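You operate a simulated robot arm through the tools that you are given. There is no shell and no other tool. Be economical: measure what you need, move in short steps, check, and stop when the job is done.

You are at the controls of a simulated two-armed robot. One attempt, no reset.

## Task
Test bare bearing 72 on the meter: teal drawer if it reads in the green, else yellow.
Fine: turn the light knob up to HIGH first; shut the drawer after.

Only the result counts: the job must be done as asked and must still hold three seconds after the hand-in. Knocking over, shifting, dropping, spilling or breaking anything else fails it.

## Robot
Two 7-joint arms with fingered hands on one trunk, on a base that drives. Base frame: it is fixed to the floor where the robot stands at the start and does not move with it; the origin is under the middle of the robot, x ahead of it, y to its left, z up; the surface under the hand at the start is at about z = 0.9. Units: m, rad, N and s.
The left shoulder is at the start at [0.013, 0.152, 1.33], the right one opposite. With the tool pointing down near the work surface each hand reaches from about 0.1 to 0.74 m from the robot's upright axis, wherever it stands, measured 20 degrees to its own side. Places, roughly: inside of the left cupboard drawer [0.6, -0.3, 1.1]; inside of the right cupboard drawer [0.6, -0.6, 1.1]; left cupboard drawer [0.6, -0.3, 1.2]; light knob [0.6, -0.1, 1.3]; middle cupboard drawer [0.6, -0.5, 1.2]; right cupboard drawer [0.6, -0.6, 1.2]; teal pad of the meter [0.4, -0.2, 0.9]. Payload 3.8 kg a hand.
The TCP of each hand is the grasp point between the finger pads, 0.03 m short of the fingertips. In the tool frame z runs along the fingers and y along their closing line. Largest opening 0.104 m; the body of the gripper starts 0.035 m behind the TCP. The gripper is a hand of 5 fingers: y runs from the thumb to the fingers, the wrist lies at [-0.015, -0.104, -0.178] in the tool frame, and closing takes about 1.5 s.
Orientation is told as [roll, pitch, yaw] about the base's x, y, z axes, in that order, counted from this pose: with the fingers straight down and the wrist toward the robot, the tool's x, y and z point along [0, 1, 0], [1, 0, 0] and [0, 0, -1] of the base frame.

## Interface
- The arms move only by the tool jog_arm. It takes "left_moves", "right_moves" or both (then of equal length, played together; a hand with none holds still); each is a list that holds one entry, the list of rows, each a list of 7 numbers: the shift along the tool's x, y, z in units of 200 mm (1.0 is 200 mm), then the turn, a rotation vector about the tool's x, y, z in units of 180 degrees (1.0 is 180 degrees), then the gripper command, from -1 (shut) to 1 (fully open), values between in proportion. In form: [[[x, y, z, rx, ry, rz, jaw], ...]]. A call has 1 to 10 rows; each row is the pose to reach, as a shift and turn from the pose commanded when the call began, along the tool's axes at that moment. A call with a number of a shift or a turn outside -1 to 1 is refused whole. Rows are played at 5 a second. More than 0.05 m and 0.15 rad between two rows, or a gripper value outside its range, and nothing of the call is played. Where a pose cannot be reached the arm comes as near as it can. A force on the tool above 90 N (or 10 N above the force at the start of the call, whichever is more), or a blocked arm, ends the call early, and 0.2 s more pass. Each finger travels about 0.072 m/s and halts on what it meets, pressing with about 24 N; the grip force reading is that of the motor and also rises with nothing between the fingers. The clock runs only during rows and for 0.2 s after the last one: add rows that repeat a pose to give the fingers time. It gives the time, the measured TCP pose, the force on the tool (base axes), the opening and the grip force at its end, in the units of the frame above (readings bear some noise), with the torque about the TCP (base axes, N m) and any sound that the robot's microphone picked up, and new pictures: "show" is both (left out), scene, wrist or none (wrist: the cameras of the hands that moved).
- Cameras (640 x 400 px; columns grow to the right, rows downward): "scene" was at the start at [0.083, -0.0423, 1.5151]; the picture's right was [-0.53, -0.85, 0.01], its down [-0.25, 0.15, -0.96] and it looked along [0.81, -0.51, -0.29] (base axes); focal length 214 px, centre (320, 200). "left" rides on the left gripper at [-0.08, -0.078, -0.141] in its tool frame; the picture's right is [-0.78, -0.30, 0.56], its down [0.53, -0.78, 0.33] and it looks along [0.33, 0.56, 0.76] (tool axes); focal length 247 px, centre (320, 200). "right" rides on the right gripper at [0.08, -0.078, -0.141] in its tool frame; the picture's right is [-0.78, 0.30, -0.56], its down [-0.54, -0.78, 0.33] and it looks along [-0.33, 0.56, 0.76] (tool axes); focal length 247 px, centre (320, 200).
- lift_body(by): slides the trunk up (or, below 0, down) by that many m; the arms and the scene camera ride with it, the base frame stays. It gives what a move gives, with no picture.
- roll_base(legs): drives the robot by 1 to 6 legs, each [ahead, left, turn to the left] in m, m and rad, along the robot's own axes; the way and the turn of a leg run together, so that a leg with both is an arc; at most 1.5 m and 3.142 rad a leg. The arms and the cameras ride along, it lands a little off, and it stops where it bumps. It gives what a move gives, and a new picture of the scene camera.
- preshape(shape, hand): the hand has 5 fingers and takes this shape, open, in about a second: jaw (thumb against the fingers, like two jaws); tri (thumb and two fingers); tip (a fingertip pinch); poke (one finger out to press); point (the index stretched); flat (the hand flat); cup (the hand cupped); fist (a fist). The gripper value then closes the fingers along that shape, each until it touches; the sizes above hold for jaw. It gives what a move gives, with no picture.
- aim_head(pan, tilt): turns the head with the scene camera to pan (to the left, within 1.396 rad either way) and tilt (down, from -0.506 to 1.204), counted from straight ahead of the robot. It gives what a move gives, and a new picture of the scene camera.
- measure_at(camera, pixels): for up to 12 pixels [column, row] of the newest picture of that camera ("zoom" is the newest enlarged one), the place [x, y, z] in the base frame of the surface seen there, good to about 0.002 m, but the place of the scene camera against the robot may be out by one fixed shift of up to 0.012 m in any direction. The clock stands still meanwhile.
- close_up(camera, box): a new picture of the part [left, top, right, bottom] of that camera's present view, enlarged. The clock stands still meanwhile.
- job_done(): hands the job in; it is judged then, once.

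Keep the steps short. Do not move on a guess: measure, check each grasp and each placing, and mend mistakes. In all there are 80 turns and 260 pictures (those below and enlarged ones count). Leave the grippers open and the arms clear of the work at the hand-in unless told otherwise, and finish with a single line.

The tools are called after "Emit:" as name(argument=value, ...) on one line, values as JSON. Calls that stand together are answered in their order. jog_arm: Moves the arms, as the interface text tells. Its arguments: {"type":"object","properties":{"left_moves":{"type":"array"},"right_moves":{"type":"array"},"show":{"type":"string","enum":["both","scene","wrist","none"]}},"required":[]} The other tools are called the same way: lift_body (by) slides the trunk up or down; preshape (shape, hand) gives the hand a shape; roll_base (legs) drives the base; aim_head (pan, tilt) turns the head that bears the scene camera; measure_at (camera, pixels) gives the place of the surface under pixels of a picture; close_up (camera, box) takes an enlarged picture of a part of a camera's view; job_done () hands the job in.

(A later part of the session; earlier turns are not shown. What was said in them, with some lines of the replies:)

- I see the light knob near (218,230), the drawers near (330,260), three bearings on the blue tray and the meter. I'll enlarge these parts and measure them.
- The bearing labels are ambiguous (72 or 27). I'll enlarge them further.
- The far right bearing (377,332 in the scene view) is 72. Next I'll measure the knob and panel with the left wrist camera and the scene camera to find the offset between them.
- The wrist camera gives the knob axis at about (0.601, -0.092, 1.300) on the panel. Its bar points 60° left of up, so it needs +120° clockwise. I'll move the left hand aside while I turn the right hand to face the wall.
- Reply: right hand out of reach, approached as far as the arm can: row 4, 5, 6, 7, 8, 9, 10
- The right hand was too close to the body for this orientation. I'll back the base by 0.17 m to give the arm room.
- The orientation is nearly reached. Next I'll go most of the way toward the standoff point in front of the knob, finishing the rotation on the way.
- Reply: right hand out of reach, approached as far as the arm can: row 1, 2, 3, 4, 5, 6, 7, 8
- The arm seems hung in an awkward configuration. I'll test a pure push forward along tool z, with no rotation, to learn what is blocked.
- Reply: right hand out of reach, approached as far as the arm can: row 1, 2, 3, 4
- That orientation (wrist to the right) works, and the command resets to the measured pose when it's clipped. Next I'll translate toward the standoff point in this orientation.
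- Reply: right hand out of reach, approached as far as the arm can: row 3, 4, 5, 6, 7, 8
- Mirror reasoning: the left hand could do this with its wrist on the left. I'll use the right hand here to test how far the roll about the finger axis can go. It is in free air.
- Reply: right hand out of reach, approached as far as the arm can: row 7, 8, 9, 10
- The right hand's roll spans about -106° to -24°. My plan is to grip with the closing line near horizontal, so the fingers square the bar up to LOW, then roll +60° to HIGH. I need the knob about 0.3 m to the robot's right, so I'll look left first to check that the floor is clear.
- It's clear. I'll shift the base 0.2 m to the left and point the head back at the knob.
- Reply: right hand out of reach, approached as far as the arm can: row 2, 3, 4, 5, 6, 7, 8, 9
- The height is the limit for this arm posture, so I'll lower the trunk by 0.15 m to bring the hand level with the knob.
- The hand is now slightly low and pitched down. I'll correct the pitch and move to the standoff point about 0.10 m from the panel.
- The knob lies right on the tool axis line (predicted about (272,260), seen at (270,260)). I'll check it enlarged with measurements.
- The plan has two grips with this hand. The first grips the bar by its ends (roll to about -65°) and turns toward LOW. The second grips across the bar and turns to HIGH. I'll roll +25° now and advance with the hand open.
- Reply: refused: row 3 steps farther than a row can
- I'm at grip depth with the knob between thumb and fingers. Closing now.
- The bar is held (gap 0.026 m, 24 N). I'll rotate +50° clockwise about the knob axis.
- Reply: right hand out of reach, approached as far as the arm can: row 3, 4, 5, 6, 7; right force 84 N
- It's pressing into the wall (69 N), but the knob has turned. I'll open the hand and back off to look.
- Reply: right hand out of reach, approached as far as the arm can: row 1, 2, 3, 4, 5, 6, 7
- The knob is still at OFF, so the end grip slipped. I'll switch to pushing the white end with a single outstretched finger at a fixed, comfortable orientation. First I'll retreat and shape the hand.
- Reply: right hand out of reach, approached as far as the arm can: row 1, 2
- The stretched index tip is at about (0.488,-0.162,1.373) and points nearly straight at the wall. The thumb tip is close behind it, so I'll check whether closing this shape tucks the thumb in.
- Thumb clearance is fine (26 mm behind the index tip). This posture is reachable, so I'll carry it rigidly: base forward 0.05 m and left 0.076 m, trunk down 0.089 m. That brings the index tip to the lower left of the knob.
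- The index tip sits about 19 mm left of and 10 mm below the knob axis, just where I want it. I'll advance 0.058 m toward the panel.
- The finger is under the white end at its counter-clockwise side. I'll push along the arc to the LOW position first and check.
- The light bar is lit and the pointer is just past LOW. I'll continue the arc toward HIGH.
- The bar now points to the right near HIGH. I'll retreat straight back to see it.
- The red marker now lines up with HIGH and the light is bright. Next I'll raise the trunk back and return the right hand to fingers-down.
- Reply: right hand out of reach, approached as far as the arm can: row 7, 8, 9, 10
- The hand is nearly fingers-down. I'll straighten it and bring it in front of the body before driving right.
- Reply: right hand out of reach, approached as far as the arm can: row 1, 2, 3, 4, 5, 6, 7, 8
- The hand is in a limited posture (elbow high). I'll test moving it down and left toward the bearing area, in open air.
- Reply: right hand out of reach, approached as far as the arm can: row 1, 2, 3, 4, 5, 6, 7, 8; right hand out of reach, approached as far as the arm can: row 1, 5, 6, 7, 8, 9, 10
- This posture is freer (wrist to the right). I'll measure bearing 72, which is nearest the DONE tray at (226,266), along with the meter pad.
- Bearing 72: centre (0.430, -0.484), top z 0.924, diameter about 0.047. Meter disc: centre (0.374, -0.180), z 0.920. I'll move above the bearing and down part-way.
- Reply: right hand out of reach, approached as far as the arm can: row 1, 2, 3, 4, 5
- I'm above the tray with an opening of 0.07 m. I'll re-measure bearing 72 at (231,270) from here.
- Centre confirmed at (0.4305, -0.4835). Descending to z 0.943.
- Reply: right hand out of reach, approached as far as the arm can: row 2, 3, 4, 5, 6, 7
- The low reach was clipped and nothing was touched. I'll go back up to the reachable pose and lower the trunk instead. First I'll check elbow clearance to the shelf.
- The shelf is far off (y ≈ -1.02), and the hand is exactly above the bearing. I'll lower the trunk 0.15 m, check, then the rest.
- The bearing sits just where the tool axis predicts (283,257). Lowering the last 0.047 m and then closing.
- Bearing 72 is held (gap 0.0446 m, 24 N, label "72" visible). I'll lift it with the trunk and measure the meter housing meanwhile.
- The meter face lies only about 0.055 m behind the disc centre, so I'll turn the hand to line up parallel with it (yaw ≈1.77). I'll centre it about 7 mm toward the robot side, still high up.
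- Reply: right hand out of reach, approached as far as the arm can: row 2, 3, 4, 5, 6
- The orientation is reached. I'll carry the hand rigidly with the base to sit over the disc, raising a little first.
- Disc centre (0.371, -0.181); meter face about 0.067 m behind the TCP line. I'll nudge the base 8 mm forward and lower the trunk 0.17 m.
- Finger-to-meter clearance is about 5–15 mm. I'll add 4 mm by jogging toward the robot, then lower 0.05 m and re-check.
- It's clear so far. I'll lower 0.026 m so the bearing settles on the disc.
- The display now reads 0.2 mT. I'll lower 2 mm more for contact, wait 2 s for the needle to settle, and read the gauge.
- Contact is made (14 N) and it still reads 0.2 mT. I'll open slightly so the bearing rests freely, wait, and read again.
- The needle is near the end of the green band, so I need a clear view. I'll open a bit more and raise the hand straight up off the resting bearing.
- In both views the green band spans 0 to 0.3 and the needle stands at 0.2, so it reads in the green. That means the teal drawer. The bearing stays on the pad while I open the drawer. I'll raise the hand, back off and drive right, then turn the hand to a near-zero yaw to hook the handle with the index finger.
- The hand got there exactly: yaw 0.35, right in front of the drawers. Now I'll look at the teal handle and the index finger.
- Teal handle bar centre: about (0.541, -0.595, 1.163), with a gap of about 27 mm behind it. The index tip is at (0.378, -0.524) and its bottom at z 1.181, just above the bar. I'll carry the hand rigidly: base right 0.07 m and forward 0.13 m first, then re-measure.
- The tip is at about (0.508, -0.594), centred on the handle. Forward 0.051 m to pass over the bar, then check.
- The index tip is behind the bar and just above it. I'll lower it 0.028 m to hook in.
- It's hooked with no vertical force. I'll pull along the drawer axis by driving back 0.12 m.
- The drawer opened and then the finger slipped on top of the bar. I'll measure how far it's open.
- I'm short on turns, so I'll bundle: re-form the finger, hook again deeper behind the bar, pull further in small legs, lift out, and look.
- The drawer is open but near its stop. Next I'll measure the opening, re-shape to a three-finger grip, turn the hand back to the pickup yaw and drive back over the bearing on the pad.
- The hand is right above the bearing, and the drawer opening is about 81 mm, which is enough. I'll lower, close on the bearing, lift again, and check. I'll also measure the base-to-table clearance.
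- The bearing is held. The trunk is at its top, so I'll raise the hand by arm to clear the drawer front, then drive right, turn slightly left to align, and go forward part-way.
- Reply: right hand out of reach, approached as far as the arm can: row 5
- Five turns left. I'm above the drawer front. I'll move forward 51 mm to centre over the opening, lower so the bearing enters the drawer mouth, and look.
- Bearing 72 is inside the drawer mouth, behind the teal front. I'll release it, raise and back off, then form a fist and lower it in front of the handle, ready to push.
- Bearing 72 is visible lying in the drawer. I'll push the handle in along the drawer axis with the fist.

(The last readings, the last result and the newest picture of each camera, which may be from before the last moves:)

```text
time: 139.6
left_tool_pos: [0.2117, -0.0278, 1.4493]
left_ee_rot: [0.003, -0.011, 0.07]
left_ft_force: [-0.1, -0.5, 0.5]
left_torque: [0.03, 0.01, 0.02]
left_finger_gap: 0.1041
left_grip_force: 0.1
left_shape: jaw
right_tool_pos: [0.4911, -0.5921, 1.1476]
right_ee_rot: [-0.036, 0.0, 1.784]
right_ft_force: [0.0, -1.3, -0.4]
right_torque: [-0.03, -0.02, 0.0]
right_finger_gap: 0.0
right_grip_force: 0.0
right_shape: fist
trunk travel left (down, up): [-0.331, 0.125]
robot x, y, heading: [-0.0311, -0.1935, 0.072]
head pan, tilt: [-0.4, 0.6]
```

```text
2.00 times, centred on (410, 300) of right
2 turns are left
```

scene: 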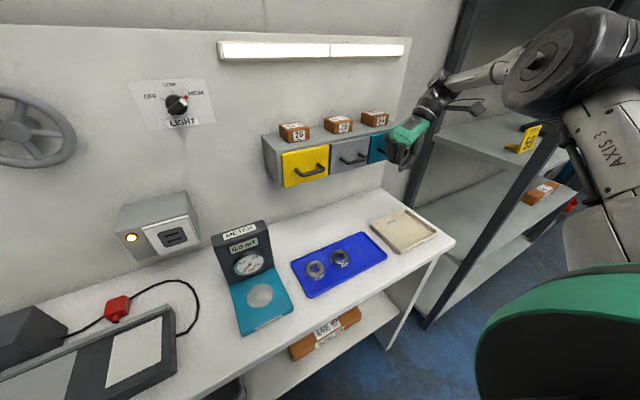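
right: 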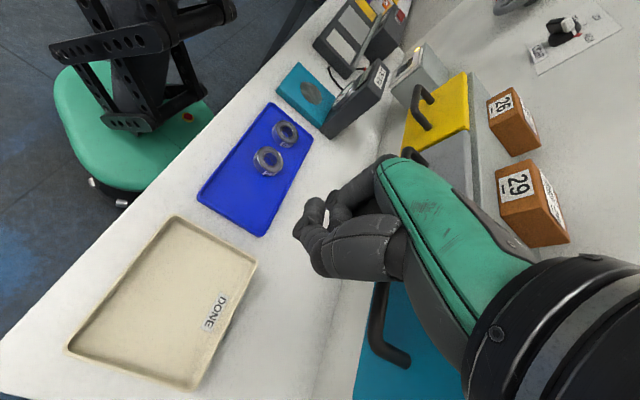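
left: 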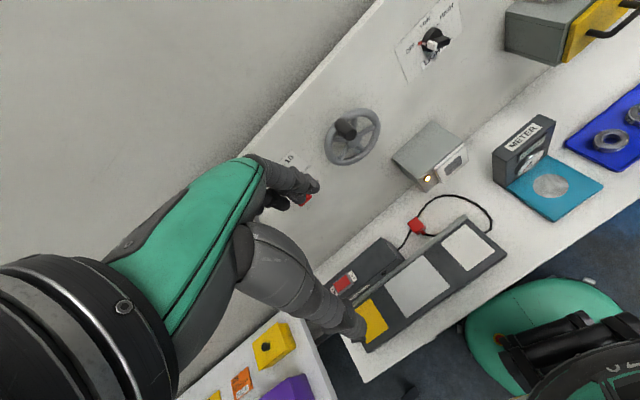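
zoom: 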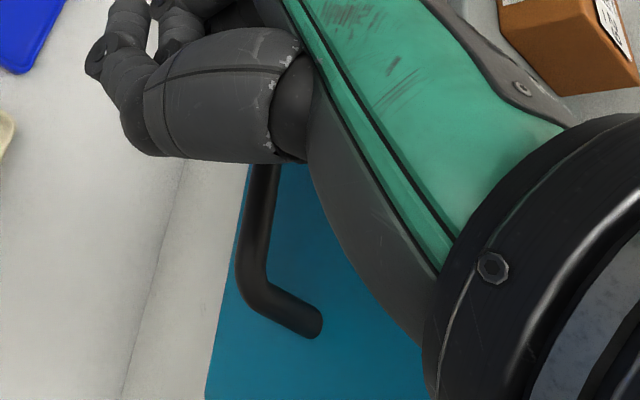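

The teal front looks nearly flush and the hand feels no force. I'll push about 14 mm more to seat it, then retreat along the drawer axis, open the hand, and look.

Emit:
roll_base(legs=[[0.014, 0.0017, 0]])

Emit:
jog_arm(right_moves=[[[0, 0, 0, 0, 0, 0, -1], [0, 0, 0, 0, 0, 0, -1]]], show="none")

Emit:
roll_base(legs=[[-0.16, -0.019, 0]])

Emit:
preshape(hand="right", shape="jaw")

Emit:
close_up(camera="scene", box=[260, 80, 420, 210])

Emit:
close_up(camera="scene", box=[320, 100, 400, 170])

Emit:
jog_arm(right_moves=[[[0, 0, 0, 0, 0, 0, 1]]], show="both")

```text
time: 140.4
left_tool_pos: [0.2259, -0.0237, 1.4496]
left_ee_rot: [0.001, -0.009, 0.068]
left_ft_force: [-0.3, -0.1, -0.5]
left_torque: [0.03, 0.03, 0.01]
left_finger_gap: 0.1038
left_grip_force: 0.0
left_shape: jaw
right_tool_pos: [0.5059, -0.5884, 1.1471]
right_ee_rot: [-0.035, -0.004, 1.786]
right_ft_force: [-11.9, 3.1, 6.4]
right_torque: [0.0, -0.38, 0.21]
right_finger_gap: 0.0004
right_grip_force: 0.0
right_shape: fist
trunk travel left (down, up): [-0.331, 0.125]
robot x, y, heading: [-0.0186, -0.191, 0.075]
head pan, tilt: [-0.4, 0.6]
```

scene: 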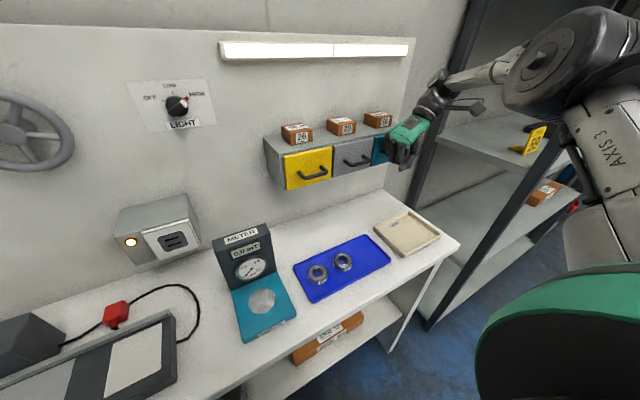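

```text
time: 141.0
left_tool_pos: [0.227, -0.0237, 1.4491]
left_ee_rot: [0.001, -0.01, 0.069]
left_ft_force: [0.3, 0.2, 0.6]
left_torque: [0.0, 0.0, 0.0]
left_finger_gap: 0.1037
left_grip_force: 0.1
left_shape: jaw
right_tool_pos: [0.5054, -0.5879, 1.1472]
right_ee_rot: [-0.032, -0.002, 1.785]
right_ft_force: [-6.1, 0.8, 3.4]
right_torque: [0.03, -0.22, 0.1]
right_finger_gap: 0.0
right_grip_force: 0.0
right_shape: fist
trunk travel left (down, up): [-0.331, 0.125]
robot x, y, heading: [-0.0136, -0.1903, 0.074]
head pan, tilt: [-0.4, 0.6]
```

```text
time: 142.4
left_tool_pos: [0.0732, -0.0543, 1.4475]
left_ee_rot: [-0.001, -0.004, 0.073]
left_ft_force: [-0.5, -0.6, -0.9]
left_torque: [0.0, 0.01, 0.01]
left_finger_gap: 0.1037
left_grip_force: 0.1
left_shape: jaw
right_tool_pos: [0.3508, -0.6182, 1.1452]
right_ee_rot: [-0.029, -0.005, 1.788]
right_ft_force: [0.4, -0.5, 0.2]
right_torque: [0.01, -0.02, 0.0]
right_finger_gap: 0.0001
right_grip_force: 0.0
right_shape: fist
trunk travel left (down, up): [-0.331, 0.125]
robot x, y, heading: [-0.1751, -0.222, 0.079]
head pan, tilt: [-0.4, 0.6]
```

scene: 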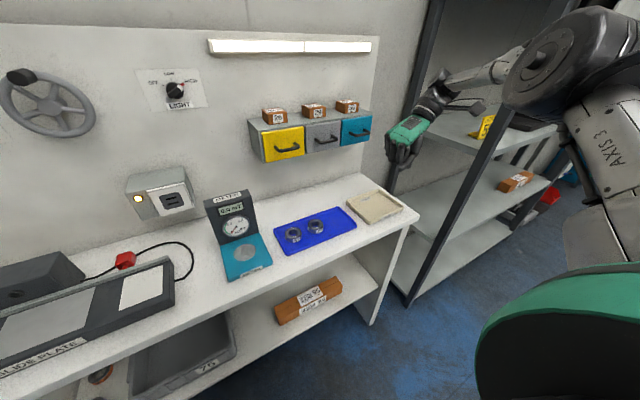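

```text
time: 143.3
left_tool_pos: [0.07, -0.0569, 1.4493]
left_ee_rot: [-0.001, -0.008, 0.07]
left_ft_force: [0.0, -0.3, -0.3]
left_torque: [0.01, -0.01, -0.02]
left_finger_gap: 0.1036
left_grip_force: 0.2
left_shape: jaw
right_tool_pos: [0.3472, -0.6173, 1.1457]
right_ee_rot: [-0.031, -0.003, 1.789]
right_ft_force: [0.3, -0.6, 0.0]
right_torque: [-0.01, 0.03, 0.0]
right_finger_gap: 0.1035
right_grip_force: 0.0
right_shape: jaw
trunk travel left (down, up): [-0.331, 0.125]
robot x, y, heading: [-0.18, -0.2203, 0.073]
head pan, tilt: [-0.4, 0.6]
```

```text
3.08 times, centred on (340, 145) of scene
```

zoom: 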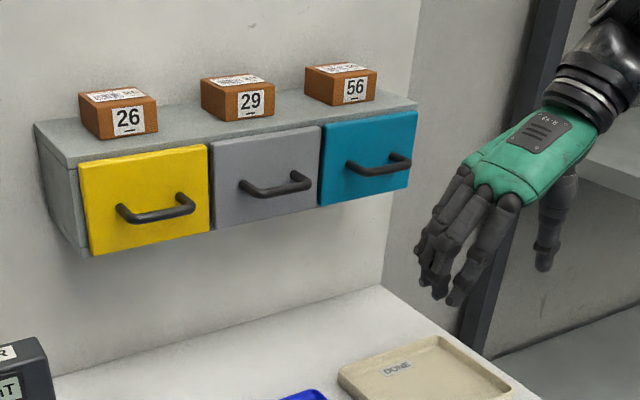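

```text
5.71 times, centred on (360, 135) of scene
```

zoom: 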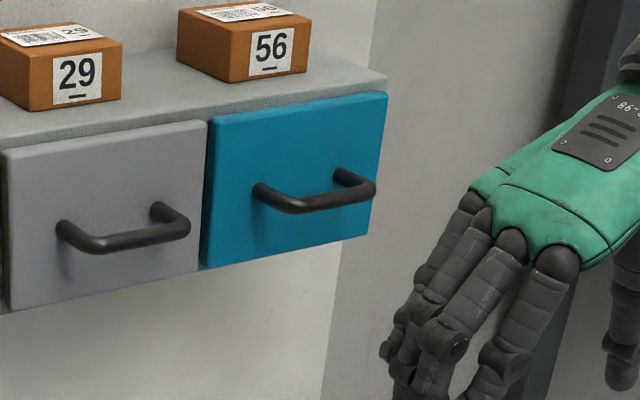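

```text
time: 143.7
left_tool_pos: [0.0703, -0.0554, 1.4489]
left_ee_rot: [-0.002, -0.008, 0.07]
left_ft_force: [0.5, 0.1, -0.2]
left_torque: [-0.01, -0.01, 0.0]
left_finger_gap: 0.1035
left_grip_force: 0.0
left_shape: jaw
right_tool_pos: [0.349, -0.6187, 1.1455]
right_ee_rot: [-0.031, -0.002, 1.787]
right_ft_force: [0.0, 0.1, 0.0]
right_torque: [0.0, 0.01, -0.01]
right_finger_gap: 0.1037
right_grip_force: 0.1
right_shape: jaw
trunk travel left (down, up): [-0.331, 0.125]
robot x, y, heading: [-0.1777, -0.22, 0.074]
head pan, tilt: [-0.4, 0.6]
1 turns are left
```

scene: 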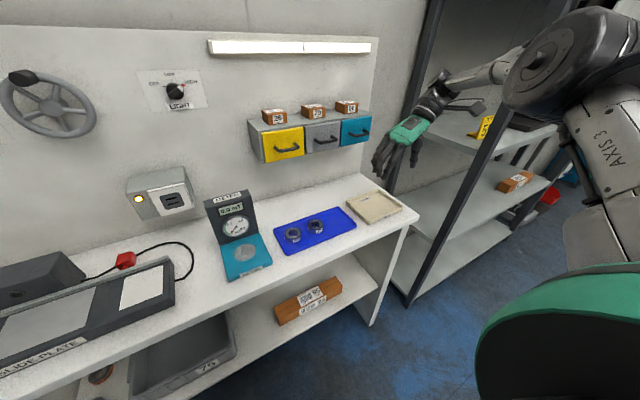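
right: 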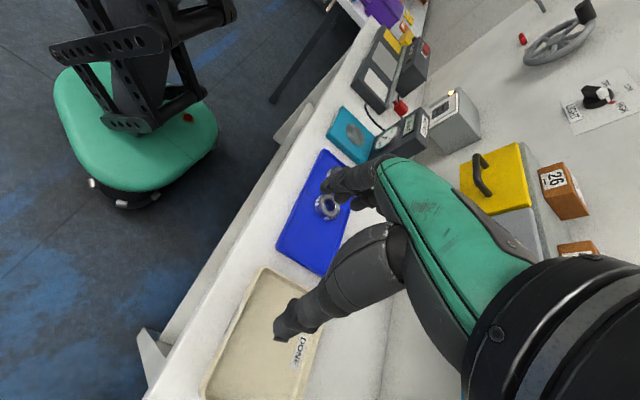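

The teal drawer is flush with its neighbours, the knob is at HIGH, the boxes are undisturbed, and the hands are open and clear. Handing in.

Emit:
job_done()

```text
The job is handed in.
```

Bearing 72 read 0.2 mT, in the green, so it is in the shut teal drawer, and the light knob was turned to HIGH first.
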